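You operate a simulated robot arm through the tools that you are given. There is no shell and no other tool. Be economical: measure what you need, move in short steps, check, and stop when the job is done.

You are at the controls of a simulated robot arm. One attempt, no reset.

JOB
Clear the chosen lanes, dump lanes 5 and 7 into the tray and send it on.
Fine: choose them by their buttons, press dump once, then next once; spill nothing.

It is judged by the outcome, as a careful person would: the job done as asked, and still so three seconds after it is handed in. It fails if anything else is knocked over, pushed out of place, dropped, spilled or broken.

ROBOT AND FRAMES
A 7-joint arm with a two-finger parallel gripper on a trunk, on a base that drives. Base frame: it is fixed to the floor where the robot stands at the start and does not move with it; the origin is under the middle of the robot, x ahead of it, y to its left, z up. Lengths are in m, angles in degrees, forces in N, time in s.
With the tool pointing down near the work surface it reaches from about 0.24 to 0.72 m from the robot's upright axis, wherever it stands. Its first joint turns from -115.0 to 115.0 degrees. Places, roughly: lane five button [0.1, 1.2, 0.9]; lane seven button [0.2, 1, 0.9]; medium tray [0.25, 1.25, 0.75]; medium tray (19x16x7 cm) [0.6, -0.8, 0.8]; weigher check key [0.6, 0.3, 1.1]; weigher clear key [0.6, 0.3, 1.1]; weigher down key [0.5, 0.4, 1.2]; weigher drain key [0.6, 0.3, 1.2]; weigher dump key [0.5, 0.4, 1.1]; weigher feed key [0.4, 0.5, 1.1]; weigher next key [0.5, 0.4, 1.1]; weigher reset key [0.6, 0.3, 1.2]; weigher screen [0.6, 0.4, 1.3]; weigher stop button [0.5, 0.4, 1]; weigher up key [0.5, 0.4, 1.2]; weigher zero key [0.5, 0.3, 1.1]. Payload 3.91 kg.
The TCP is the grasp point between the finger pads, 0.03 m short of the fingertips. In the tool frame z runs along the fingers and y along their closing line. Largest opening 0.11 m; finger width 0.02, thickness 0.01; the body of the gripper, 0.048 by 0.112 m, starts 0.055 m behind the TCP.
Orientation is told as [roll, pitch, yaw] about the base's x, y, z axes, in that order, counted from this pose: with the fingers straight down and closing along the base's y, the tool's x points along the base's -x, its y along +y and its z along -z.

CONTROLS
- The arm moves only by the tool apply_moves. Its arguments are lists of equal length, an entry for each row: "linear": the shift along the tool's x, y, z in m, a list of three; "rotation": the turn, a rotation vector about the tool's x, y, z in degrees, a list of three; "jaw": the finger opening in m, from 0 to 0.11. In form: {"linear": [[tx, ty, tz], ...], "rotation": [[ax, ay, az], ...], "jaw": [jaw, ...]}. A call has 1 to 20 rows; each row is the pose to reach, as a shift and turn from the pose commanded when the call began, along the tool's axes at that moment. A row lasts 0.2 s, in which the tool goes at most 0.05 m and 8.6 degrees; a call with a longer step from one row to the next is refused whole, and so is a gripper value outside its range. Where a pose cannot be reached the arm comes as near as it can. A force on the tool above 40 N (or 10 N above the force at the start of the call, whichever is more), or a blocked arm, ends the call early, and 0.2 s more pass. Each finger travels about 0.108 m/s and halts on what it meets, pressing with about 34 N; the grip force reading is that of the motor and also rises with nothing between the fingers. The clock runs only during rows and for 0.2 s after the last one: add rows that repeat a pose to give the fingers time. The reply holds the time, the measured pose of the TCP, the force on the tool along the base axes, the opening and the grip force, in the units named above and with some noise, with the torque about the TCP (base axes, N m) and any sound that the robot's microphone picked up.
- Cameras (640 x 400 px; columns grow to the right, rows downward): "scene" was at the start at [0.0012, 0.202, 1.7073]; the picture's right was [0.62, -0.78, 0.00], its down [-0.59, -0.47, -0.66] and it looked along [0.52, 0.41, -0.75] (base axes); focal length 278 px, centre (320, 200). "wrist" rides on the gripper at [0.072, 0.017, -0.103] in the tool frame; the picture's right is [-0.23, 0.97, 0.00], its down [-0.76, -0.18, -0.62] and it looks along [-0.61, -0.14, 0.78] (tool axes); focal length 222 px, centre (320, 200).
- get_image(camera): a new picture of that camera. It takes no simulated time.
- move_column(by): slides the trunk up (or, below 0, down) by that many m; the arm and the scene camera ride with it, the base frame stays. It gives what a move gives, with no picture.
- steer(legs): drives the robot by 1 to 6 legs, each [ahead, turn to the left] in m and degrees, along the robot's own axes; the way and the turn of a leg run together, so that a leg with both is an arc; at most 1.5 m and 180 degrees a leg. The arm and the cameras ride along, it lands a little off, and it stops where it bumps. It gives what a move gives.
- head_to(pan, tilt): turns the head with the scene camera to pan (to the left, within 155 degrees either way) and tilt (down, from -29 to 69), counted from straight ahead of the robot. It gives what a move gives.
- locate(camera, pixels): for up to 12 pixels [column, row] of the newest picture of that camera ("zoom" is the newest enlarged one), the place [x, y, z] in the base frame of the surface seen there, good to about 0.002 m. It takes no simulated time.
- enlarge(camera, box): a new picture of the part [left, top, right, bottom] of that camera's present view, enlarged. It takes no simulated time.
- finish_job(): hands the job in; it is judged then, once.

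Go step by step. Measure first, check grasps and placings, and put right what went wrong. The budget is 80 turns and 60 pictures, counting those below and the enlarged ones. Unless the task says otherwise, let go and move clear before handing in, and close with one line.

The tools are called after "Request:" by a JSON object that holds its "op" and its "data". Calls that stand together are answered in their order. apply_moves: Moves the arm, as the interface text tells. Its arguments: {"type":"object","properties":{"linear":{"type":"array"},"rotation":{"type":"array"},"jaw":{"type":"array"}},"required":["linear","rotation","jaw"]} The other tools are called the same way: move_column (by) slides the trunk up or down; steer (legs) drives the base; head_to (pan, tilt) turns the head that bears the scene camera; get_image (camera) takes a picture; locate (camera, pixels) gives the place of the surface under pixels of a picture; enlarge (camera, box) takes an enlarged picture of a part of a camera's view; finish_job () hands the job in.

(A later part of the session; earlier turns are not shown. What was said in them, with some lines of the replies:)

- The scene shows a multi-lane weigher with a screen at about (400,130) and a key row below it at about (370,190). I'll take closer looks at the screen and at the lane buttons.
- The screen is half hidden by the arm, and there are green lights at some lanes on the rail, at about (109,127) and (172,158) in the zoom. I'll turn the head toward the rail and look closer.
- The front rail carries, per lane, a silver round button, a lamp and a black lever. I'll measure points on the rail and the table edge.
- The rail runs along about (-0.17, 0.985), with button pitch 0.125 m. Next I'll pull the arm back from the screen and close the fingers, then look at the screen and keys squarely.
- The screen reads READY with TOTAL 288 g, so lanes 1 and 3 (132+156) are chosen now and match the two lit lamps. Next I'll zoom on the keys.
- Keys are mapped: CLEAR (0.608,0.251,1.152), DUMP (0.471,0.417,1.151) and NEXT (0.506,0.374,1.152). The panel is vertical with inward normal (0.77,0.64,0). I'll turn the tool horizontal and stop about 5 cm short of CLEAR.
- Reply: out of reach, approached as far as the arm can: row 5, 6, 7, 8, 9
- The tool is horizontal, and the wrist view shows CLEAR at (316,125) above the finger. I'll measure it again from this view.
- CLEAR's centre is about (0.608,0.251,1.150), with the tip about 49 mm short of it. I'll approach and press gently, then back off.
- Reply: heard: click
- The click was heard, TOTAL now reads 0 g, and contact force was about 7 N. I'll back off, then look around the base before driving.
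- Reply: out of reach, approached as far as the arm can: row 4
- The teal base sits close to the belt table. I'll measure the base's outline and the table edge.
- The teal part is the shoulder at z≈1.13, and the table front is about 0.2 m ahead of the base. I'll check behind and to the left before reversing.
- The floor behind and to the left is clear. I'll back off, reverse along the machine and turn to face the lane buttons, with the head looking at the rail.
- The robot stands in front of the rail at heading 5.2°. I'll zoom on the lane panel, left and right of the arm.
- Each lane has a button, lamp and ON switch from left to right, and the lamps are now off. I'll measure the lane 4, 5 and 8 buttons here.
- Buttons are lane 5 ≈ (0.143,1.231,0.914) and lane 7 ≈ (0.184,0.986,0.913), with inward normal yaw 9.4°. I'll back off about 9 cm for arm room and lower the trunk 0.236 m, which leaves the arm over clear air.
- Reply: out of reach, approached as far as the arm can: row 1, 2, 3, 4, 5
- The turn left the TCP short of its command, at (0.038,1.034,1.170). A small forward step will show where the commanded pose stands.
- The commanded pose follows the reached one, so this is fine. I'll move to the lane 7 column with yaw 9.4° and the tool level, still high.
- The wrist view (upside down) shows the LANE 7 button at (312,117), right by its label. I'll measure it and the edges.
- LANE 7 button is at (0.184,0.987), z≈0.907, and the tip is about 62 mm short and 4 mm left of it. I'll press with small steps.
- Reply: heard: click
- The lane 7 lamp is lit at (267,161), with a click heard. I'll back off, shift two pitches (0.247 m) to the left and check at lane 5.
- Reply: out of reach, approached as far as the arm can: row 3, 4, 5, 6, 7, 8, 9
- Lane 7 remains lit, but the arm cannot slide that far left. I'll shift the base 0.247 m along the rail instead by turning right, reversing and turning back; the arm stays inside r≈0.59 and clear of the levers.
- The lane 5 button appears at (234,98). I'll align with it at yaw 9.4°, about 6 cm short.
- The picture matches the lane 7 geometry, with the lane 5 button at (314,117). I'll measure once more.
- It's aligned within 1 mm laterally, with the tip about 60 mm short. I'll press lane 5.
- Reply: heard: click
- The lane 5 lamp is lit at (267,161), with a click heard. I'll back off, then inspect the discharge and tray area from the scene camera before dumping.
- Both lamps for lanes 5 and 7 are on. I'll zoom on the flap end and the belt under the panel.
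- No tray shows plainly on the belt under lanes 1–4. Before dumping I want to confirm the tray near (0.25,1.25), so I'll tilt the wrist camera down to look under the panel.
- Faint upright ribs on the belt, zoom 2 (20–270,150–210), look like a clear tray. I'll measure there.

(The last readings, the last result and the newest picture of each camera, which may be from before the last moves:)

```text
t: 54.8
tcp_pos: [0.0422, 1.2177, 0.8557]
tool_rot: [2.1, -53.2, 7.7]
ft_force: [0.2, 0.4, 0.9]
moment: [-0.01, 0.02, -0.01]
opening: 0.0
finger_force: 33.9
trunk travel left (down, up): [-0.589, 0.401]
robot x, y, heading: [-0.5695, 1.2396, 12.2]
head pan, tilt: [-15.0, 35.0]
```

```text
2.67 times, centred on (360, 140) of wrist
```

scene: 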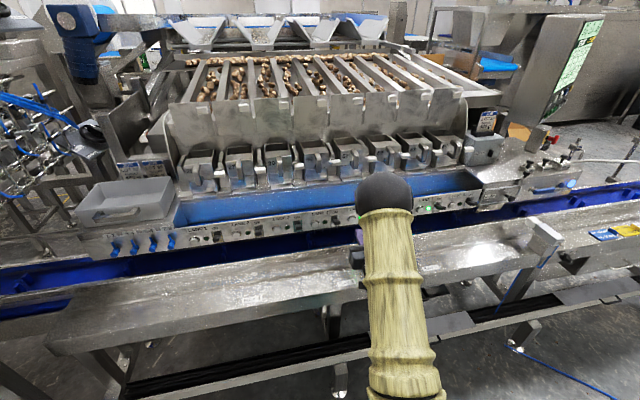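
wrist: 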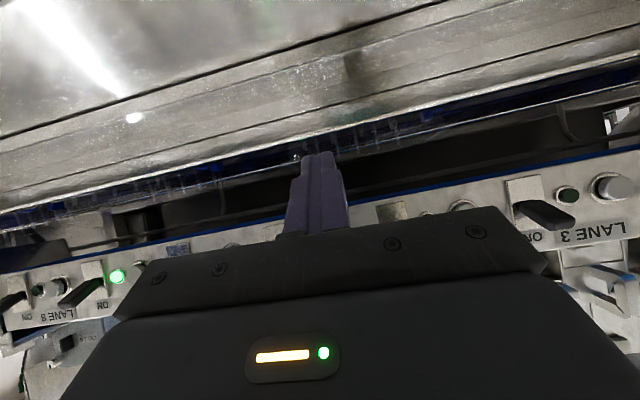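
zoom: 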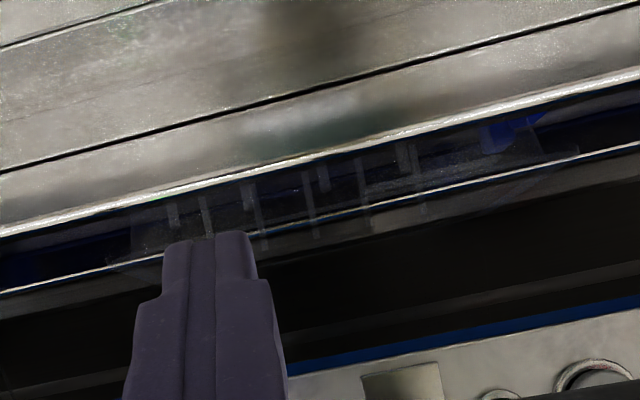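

A clear ribbed tray stands on the belt at about y 1.2–1.4, so the target is in place. I'll level the tool and back off, raise the trunk, and drive back to the console.

Request:
{"op": "apply_moves", "data": {"linear": [[-0.005, 0, -0.012], [-0.01, 0, -0.024], [-0.014, 0, -0.036], [-0.018, 0, -0.046], [-0.022, 0, -0.054]], "rotation": [[0, -8, 0], [0, -16, 0], [0, -24, 0], [0, -32, 0], [0, -37, 0]], "jaw": [0, 0, 0, 0, 0]}}

Request:
{"op": "move_column", "data": {"by": 0.236}}

Request:
{"op": "steer", "data": {"legs": [[-0.05, 0], [0, -85.6], [1.26, 0], [0, 93.4]]}}

Request:
{"op": "head_to", "data": {"pan": 15, "tilt": 40}}

Request:
{"op": "get_image", "data": {"camera": "scene"}}

```text
t: 56.0
tcp_pos: [0.0138, 1.2107, 0.9049]
tool_rot: [107.0, -88.7, -97.6]
ft_force: [0.4, -0.5, 0.2]
moment: [0.0, 0.0, 0.01]
opening: 0.0002
finger_force: 34.4
trunk travel left (down, up): [-0.589, 0.401]
robot x, y, heading: [-0.5651, 1.237, 12.3]
head pan, tilt: [-15.0, 35.0]
```

```text
t: 58.5
tcp_pos: [0.0149, 1.2096, 1.1411]
tool_rot: [102.7, -88.6, -93.4]
ft_force: [-0.5, 0.2, -0.1]
moment: [-0.02, -0.02, -0.02]
opening: 0.0001
finger_force: 33.8
trunk travel left (down, up): [-0.825, 0.165]
robot x, y, heading: [-0.5687, 1.2334, 12.4]
head pan, tilt: [-15.0, 35.0]
```

```text
t: 72.7
tcp_pos: [0.388, 0.1836, 1.1404]
tool_rot: [102.9, -88.7, -80.6]
ft_force: [0.0, -0.2, 0.4]
moment: [-0.02, -0.02, 0.05]
opening: 0.0
finger_force: 33.9
trunk travel left (down, up): [-0.825, 0.165]
robot x, y, heading: [-0.1845, 0.0737, 24.9]
head pan, tilt: [-15.0, 35.0]
```

```text
t: 73.7
tcp_pos: [0.3899, 0.1814, 1.1411]
tool_rot: [102.6, -88.7, -80.3]
ft_force: [-0.9, 0.5, 0.0]
moment: [0.0, 0.0, -0.05]
opening: 0.0
finger_force: 34.2
trunk travel left (down, up): [-0.825, 0.165]
robot x, y, heading: [-0.1833, 0.0775, 25.5]
head pan, tilt: [15.0, 40.0]
```

```text
23 pictures are left
```

scene: 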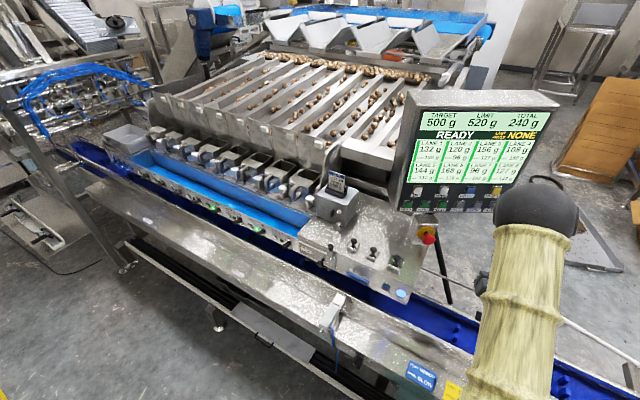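

TOTAL reads 240 g (144+96), so the selection is right. I'll drive 9 cm closer so DUMP and NEXT are in comfortable reach.

Request:
{"op": "steer", "data": {"legs": [[0.09, 0]]}}

```text
t: 74.8
tcp_pos: [0.4718, 0.2194, 1.1388]
tool_rot: [100.8, -88.8, -78.9]
ft_force: [-0.1, -0.5, 0.1]
moment: [0.0, -0.02, -0.02]
opening: 0.0
finger_force: 33.7
trunk travel left (down, up): [-0.825, 0.165]
robot x, y, heading: [-0.1008, 0.1183, 24.9]
head pan, tilt: [15.0, 40.0]
```

Next I'll align with DUMP: yaw 39.6°, about 6 cm short of the key.

Request:
{"op": "apply_moves", "data": {"linear": [[-0.003, 0.039, -0.012], [-0.006, 0.078, -0.02], [-0.009, 0.117, -0.018], [-0.012, 0.155, -0.012], [-0.012, 0.155, -0.012]], "rotation": [[-4.4, 0, 0], [-8.8, 0, 0], [-13.2, 0, 0], [-17.6, 0, 0], [-17.6, 0, 0]], "jaw": [0, 0, 0, 0, 0]}}

Request:
{"op": "get_image", "data": {"camera": "wrist"}}

```text
t: 76.0
tcp_pos: [0.403, 0.3551, 1.1573]
tool_rot: [120.5, -88.7, -80.9]
ft_force: [0.8, -0.3, 0.6]
moment: [-0.03, 0.0, -0.01]
opening: 0.0001
finger_force: 33.5
trunk travel left (down, up): [-0.825, 0.165]
robot x, y, heading: [-0.1013, 0.1182, 25.1]
head pan, tilt: [15.0, 40.0]
```

```text
22 pictures are left
```

wrist: 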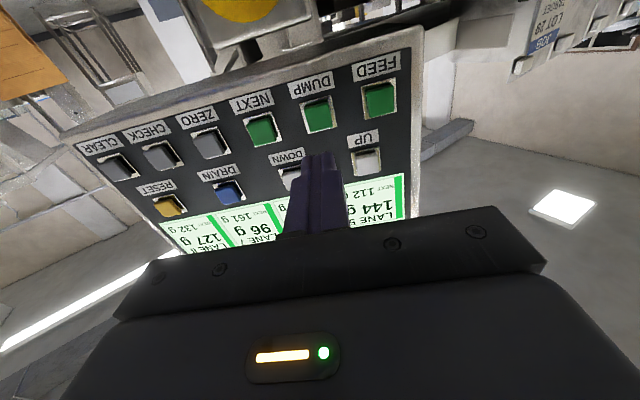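

Request:
{"op": "locate", "data": {"camera": "wrist", "pixels": [[318, 115], [307, 116], [329, 113], [261, 130], [379, 99], [318, 107], [318, 124]]}}

```text
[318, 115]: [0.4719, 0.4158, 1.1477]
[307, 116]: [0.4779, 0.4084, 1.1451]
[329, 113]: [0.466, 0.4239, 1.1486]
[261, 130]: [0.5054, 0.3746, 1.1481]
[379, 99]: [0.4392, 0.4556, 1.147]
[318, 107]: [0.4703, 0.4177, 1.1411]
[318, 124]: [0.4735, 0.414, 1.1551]
```

DUMP's centre is (0.472,0.416,1.149), so I'm 3 mm to its right, 7 mm high and 62 mm short. I'll press once, then check.

Request:
{"op": "apply_moves", "data": {"linear": [[0.007, 0.003, 0.025], [0.007, 0.003, 0.05], [0.007, 0.003, 0.059], [0.007, 0.003, 0.062], [0.007, 0.003, 0.064], [0.007, 0.003, 0.066], [0.007, 0.003, 0.068]], "rotation": [[0, 0, 0], [0, 0, 0], [0, 0, 0], [0, 0, 0], [0, 0, 0], [0, 0, 0], [0, 0, 0]], "jaw": [0, 0, 0, 0, 0, 0, 0]}}

Request:
{"op": "enlarge", "data": {"camera": "scene", "box": [380, 80, 560, 250]}}

```text
t: 77.6
tcp_pos: [0.4512, 0.4024, 1.1502]
tool_rot: [115.5, -88.7, -75.9]
ft_force: [-11.4, -5.6, -6.0]
moment: [-0.13, 0.19, 0.06]
opening: 0.0
finger_force: 34.3
trunk travel left (down, up): [-0.825, 0.165]
robot x, y, heading: [-0.1002, 0.1165, 24.9]
head pan, tilt: [15.0, 40.0]
heard: click
```

```text
2.35 times, centred on (470, 165) of scene
```

zoom: 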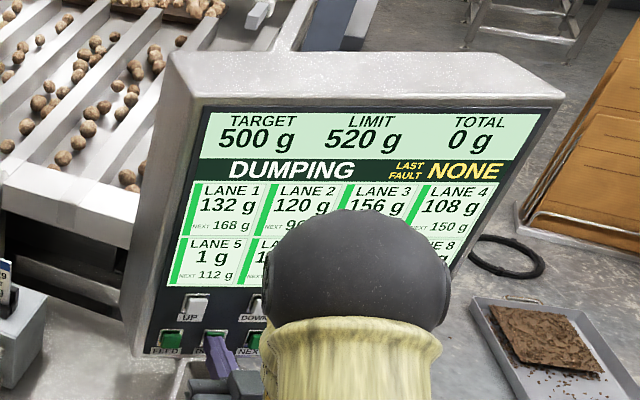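

The screen shows DUMPING and lane 5 is down to 1 g. I'll back off, move over in front of NEXT, and wait for the dump to finish.

Request:
{"op": "apply_moves", "data": {"linear": [[0, 0, -0.03], [0, 0, -0.06], [0, -0.027, -0.06], [0, -0.0535, -0.06], [0, -0.0535, -0.06], [0, -0.0535, -0.06], [0, -0.0535, -0.06], [0, -0.0535, -0.06], [0, -0.0535, -0.06], [0, -0.0535, -0.06], [0, -0.0535, -0.06], [0, -0.0535, -0.06], [0, -0.0535, -0.06], [0, -0.0535, -0.06], [0, -0.0535, -0.06]], "rotation": [[0, 0, 0], [0, 0, 0], [0, 0, 0], [0, 0, 0], [0, 0, 0], [0, 0, 0], [0, 0, 0], [0, 0, 0], [0, 0, 0], [0, 0, 0], [0, 0, 0], [0, 0, 0], [0, 0, 0], [0, 0, 0], [0, 0, 0]], "jaw": [0, 0, 0, 0, 0, 0, 0, 0, 0, 0, 0, 0, 0, 0, 0]}}

Request:
{"op": "get_image", "data": {"camera": "scene"}}

Request:
{"op": "enlarge", "data": {"camera": "scene", "box": [380, 80, 560, 250]}}

Request:
{"op": "get_image", "data": {"camera": "wrist"}}

```text
t: 80.8
tcp_pos: [0.4433, 0.3234, 1.1464]
tool_rot: [120.1, -88.6, -80.5]
ft_force: [0.7, 0.9, -0.4]
moment: [-0.03, 0.01, -0.01]
opening: 0.0
finger_force: 34.3
trunk travel left (down, up): [-0.825, 0.165]
robot x, y, heading: [-0.1043, 0.1174, 25.0]
head pan, tilt: [15.0, 40.0]
```

```text
20 pictures are left
```

scene: 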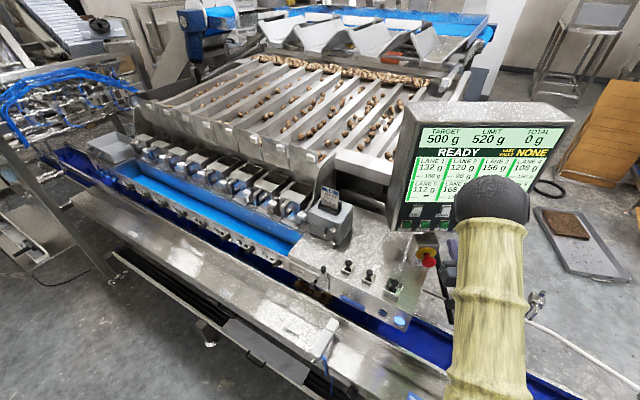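

```text
2.35 times, centred on (470, 165) of scene
```

zoom: 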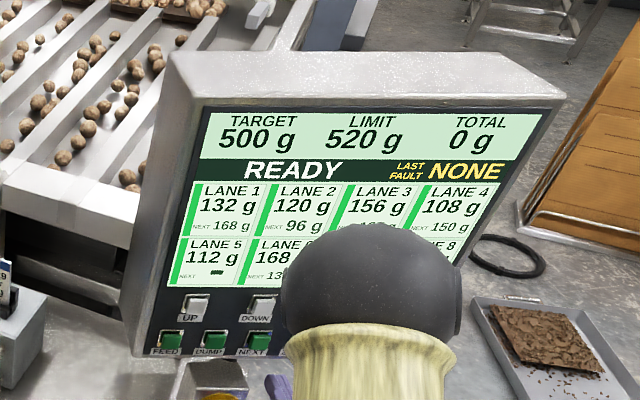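

```text
18 pictures are left
```

wrist: 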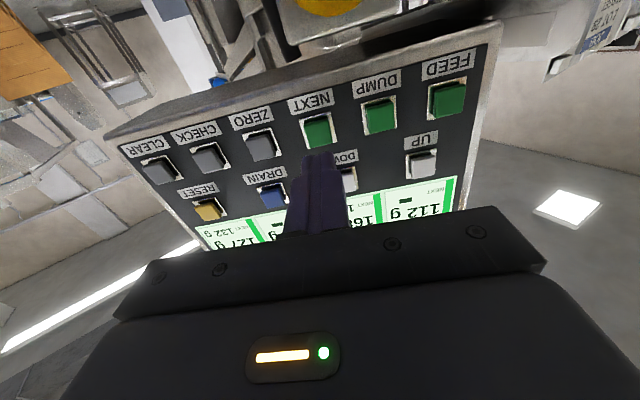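

The screen is READY again with lane 5 refilled to 112 g. There's something brown near (315,292) under the flap end, so I'll check that the product is all in the tray.

Request:
{"op": "enlarge", "data": {"camera": "scene", "box": [250, 230, 410, 340]}}

Request:
{"op": "locate", "data": {"camera": "wrist", "pixels": [[318, 132], [307, 134], [329, 129], [381, 115]]}}

```text
3.64 times, centred on (330, 285) of scene
```

zoom: 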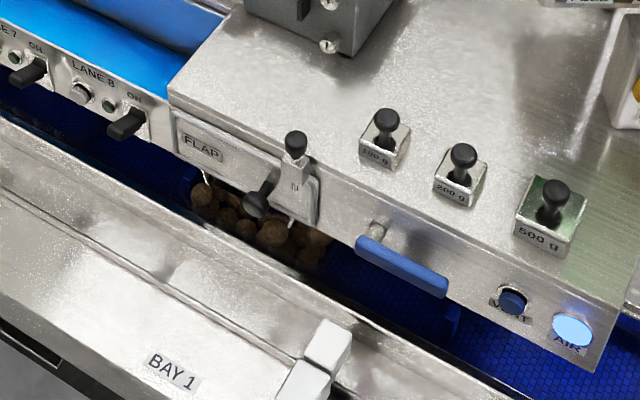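

```text
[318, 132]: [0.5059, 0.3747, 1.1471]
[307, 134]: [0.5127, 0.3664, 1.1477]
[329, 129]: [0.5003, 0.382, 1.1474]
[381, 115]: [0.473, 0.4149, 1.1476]
```

The tubers lie gathered under the flap outlet within a clear tray, with none on the belt beside it. NEXT is straight ahead with the tip about 51 mm short, so I'll press it once.

Request:
{"op": "apply_moves", "data": {"linear": [[-0.002, 0, 0.025], [-0.002, 0, 0.043], [-0.002, 0, 0.049], [-0.002, 0, 0.052], [-0.002, 0, 0.054], [-0.002, 0, 0.056], [-0.002, 0, 0.058]], "rotation": [[0, 0, 0], [0, 0, 0], [0, 0, 0], [0, 0, 0], [0, 0, 0], [0, 0, 0], [0, 0, 0]], "jaw": [0, 0, 0, 0, 0, 0, 0]}}

Request:
{"op": "get_image", "data": {"camera": "scene"}}

```text
t: 82.4
tcp_pos: [0.485, 0.3604, 1.1512]
tool_rot: [117.7, -88.6, -78.2]
ft_force: [-7.4, -3.1, -3.5]
moment: [-0.09, 0.11, 0.06]
opening: 0.0002
finger_force: 34.5
trunk travel left (down, up): [-0.825, 0.165]
robot x, y, heading: [-0.102, 0.1174, 24.7]
head pan, tilt: [15.0, 40.0]
heard: click
```

```text
16 pictures are left
```

scene: 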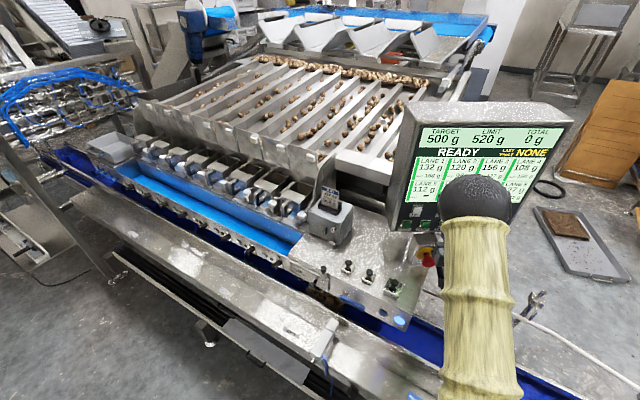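

NEXT clicked and the belt is starting, with the product shifting near (322,297). I'll back off and let the belt run, then check.

Request:
{"op": "apply_moves", "data": {"linear": [[0, 0, -0.03], [0, 0, -0.07], [0, 0, -0.07], [0, 0, -0.07], [0, 0, -0.07], [0, 0, -0.07], [0, 0, -0.07], [0, 0, -0.07], [0, 0, -0.07], [0, 0, -0.07], [0, 0, -0.07], [0, 0, -0.07], [0, 0, -0.07], [0, 0, -0.07], [0, 0, -0.07], [0, 0, -0.07]], "rotation": [[0, 0, 0], [0, 0, 0], [0, 0, 0], [0, 0, 0], [0, 0, 0], [0, 0, 0], [0, 0, 0], [0, 0, 0], [0, 0, 0], [0, 0, 0], [0, 0, 0], [0, 0, 0], [0, 0, 0], [0, 0, 0], [0, 0, 0], [0, 0, 0]], "jaw": [0, 0, 0, 0, 0, 0, 0, 0, 0, 0, 0, 0, 0, 0, 0, 0]}}

Request:
{"op": "head_to", "data": {"pan": -5, "tilt": 45}}

Request:
{"op": "get_image", "data": {"camera": "scene"}}

```text
t: 85.8
tcp_pos: [0.4335, 0.3157, 1.1509]
tool_rot: [120.1, -88.7, -80.6]
ft_force: [-0.8, -0.8, -0.9]
moment: [0.02, -0.02, -0.01]
opening: 0.0
finger_force: 34.7
trunk travel left (down, up): [-0.825, 0.165]
robot x, y, heading: [-0.1001, 0.1173, 25.1]
head pan, tilt: [15.0, 40.0]
```

```text
t: 86.6
tcp_pos: [0.4334, 0.3145, 1.1508]
tool_rot: [120.2, -88.7, -80.7]
ft_force: [0.5, -0.2, -1.1]
moment: [-0.02, 0.05, 0.0]
opening: 0.0002
finger_force: 33.9
trunk travel left (down, up): [-0.825, 0.165]
robot x, y, heading: [-0.1016, 0.1127, 25.0]
head pan, tilt: [-5.0, 45.0]
```

```text
15 pictures are left
```

scene: 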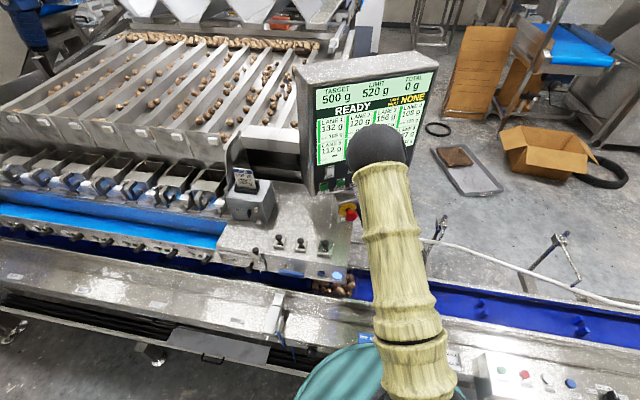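

The tray has moved along to (335,288). I'll zoom in to check it and see whether it's still moving.

Request:
{"op": "enlarge", "data": {"camera": "scene", "box": [240, 240, 400, 340]}}

Request:
{"op": "apply_moves", "data": {"linear": [[0, 0, 0], [0, 0, 0], [0, 0, 0], [0, 0, 0], [0, 0, 0], [0, 0, 0], [0, 0, 0], [0, 0, 0], [0, 0, 0], [0, 0, 0]], "rotation": [[0, 0, 0], [0, 0, 0], [0, 0, 0], [0, 0, 0], [0, 0, 0], [0, 0, 0], [0, 0, 0], [0, 0, 0], [0, 0, 0], [0, 0, 0]], "jaw": [0, 0, 0, 0, 0, 0, 0, 0, 0, 0]}}

Request:
{"op": "enlarge", "data": {"camera": "scene", "box": [240, 240, 400, 340]}}

```text
4.00 times, centred on (320, 290) of scene
```

zoom: 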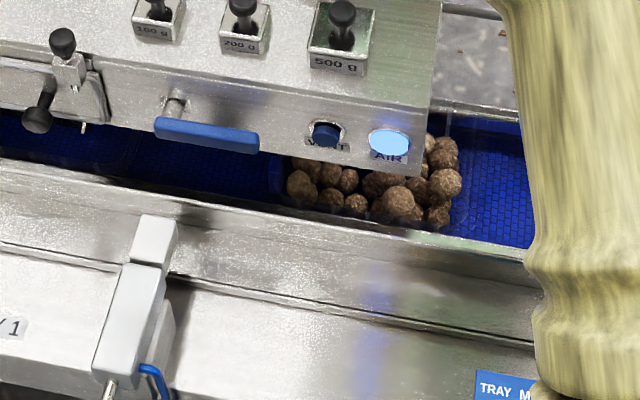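

```text
t: 88.8
tcp_pos: [0.4328, 0.3149, 1.1519]
tool_rot: [120.2, -88.7, -80.7]
ft_force: [-0.3, -0.9, 1.1]
moment: [0.03, 0.01, 0.03]
opening: 0.0
finger_force: 34.4
trunk travel left (down, up): [-0.825, 0.165]
robot x, y, heading: [-0.1021, 0.1192, 25.0]
head pan, tilt: [-5.0, 45.0]
```

```text
4.00 times, centred on (320, 290) of scene
```

zoom: 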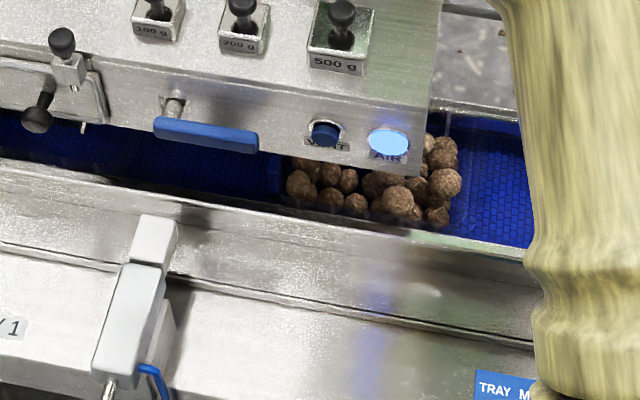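

The belt has indexed and stopped. The filled clear tray sits one step on with all the product inside, nothing is spilled, the screen shows READY with no fault, and the arm is clear, so I'm handing in.

Request:
{"op": "finish_job", "data": {}}

```text
The job is handed in.
```

I cleared the old lane choice, chose lanes 5 and 7 by their buttons (240 g in total), and pressed dump once and next once. The filled tray moved one step along the belt, and I saw nothing spilled.
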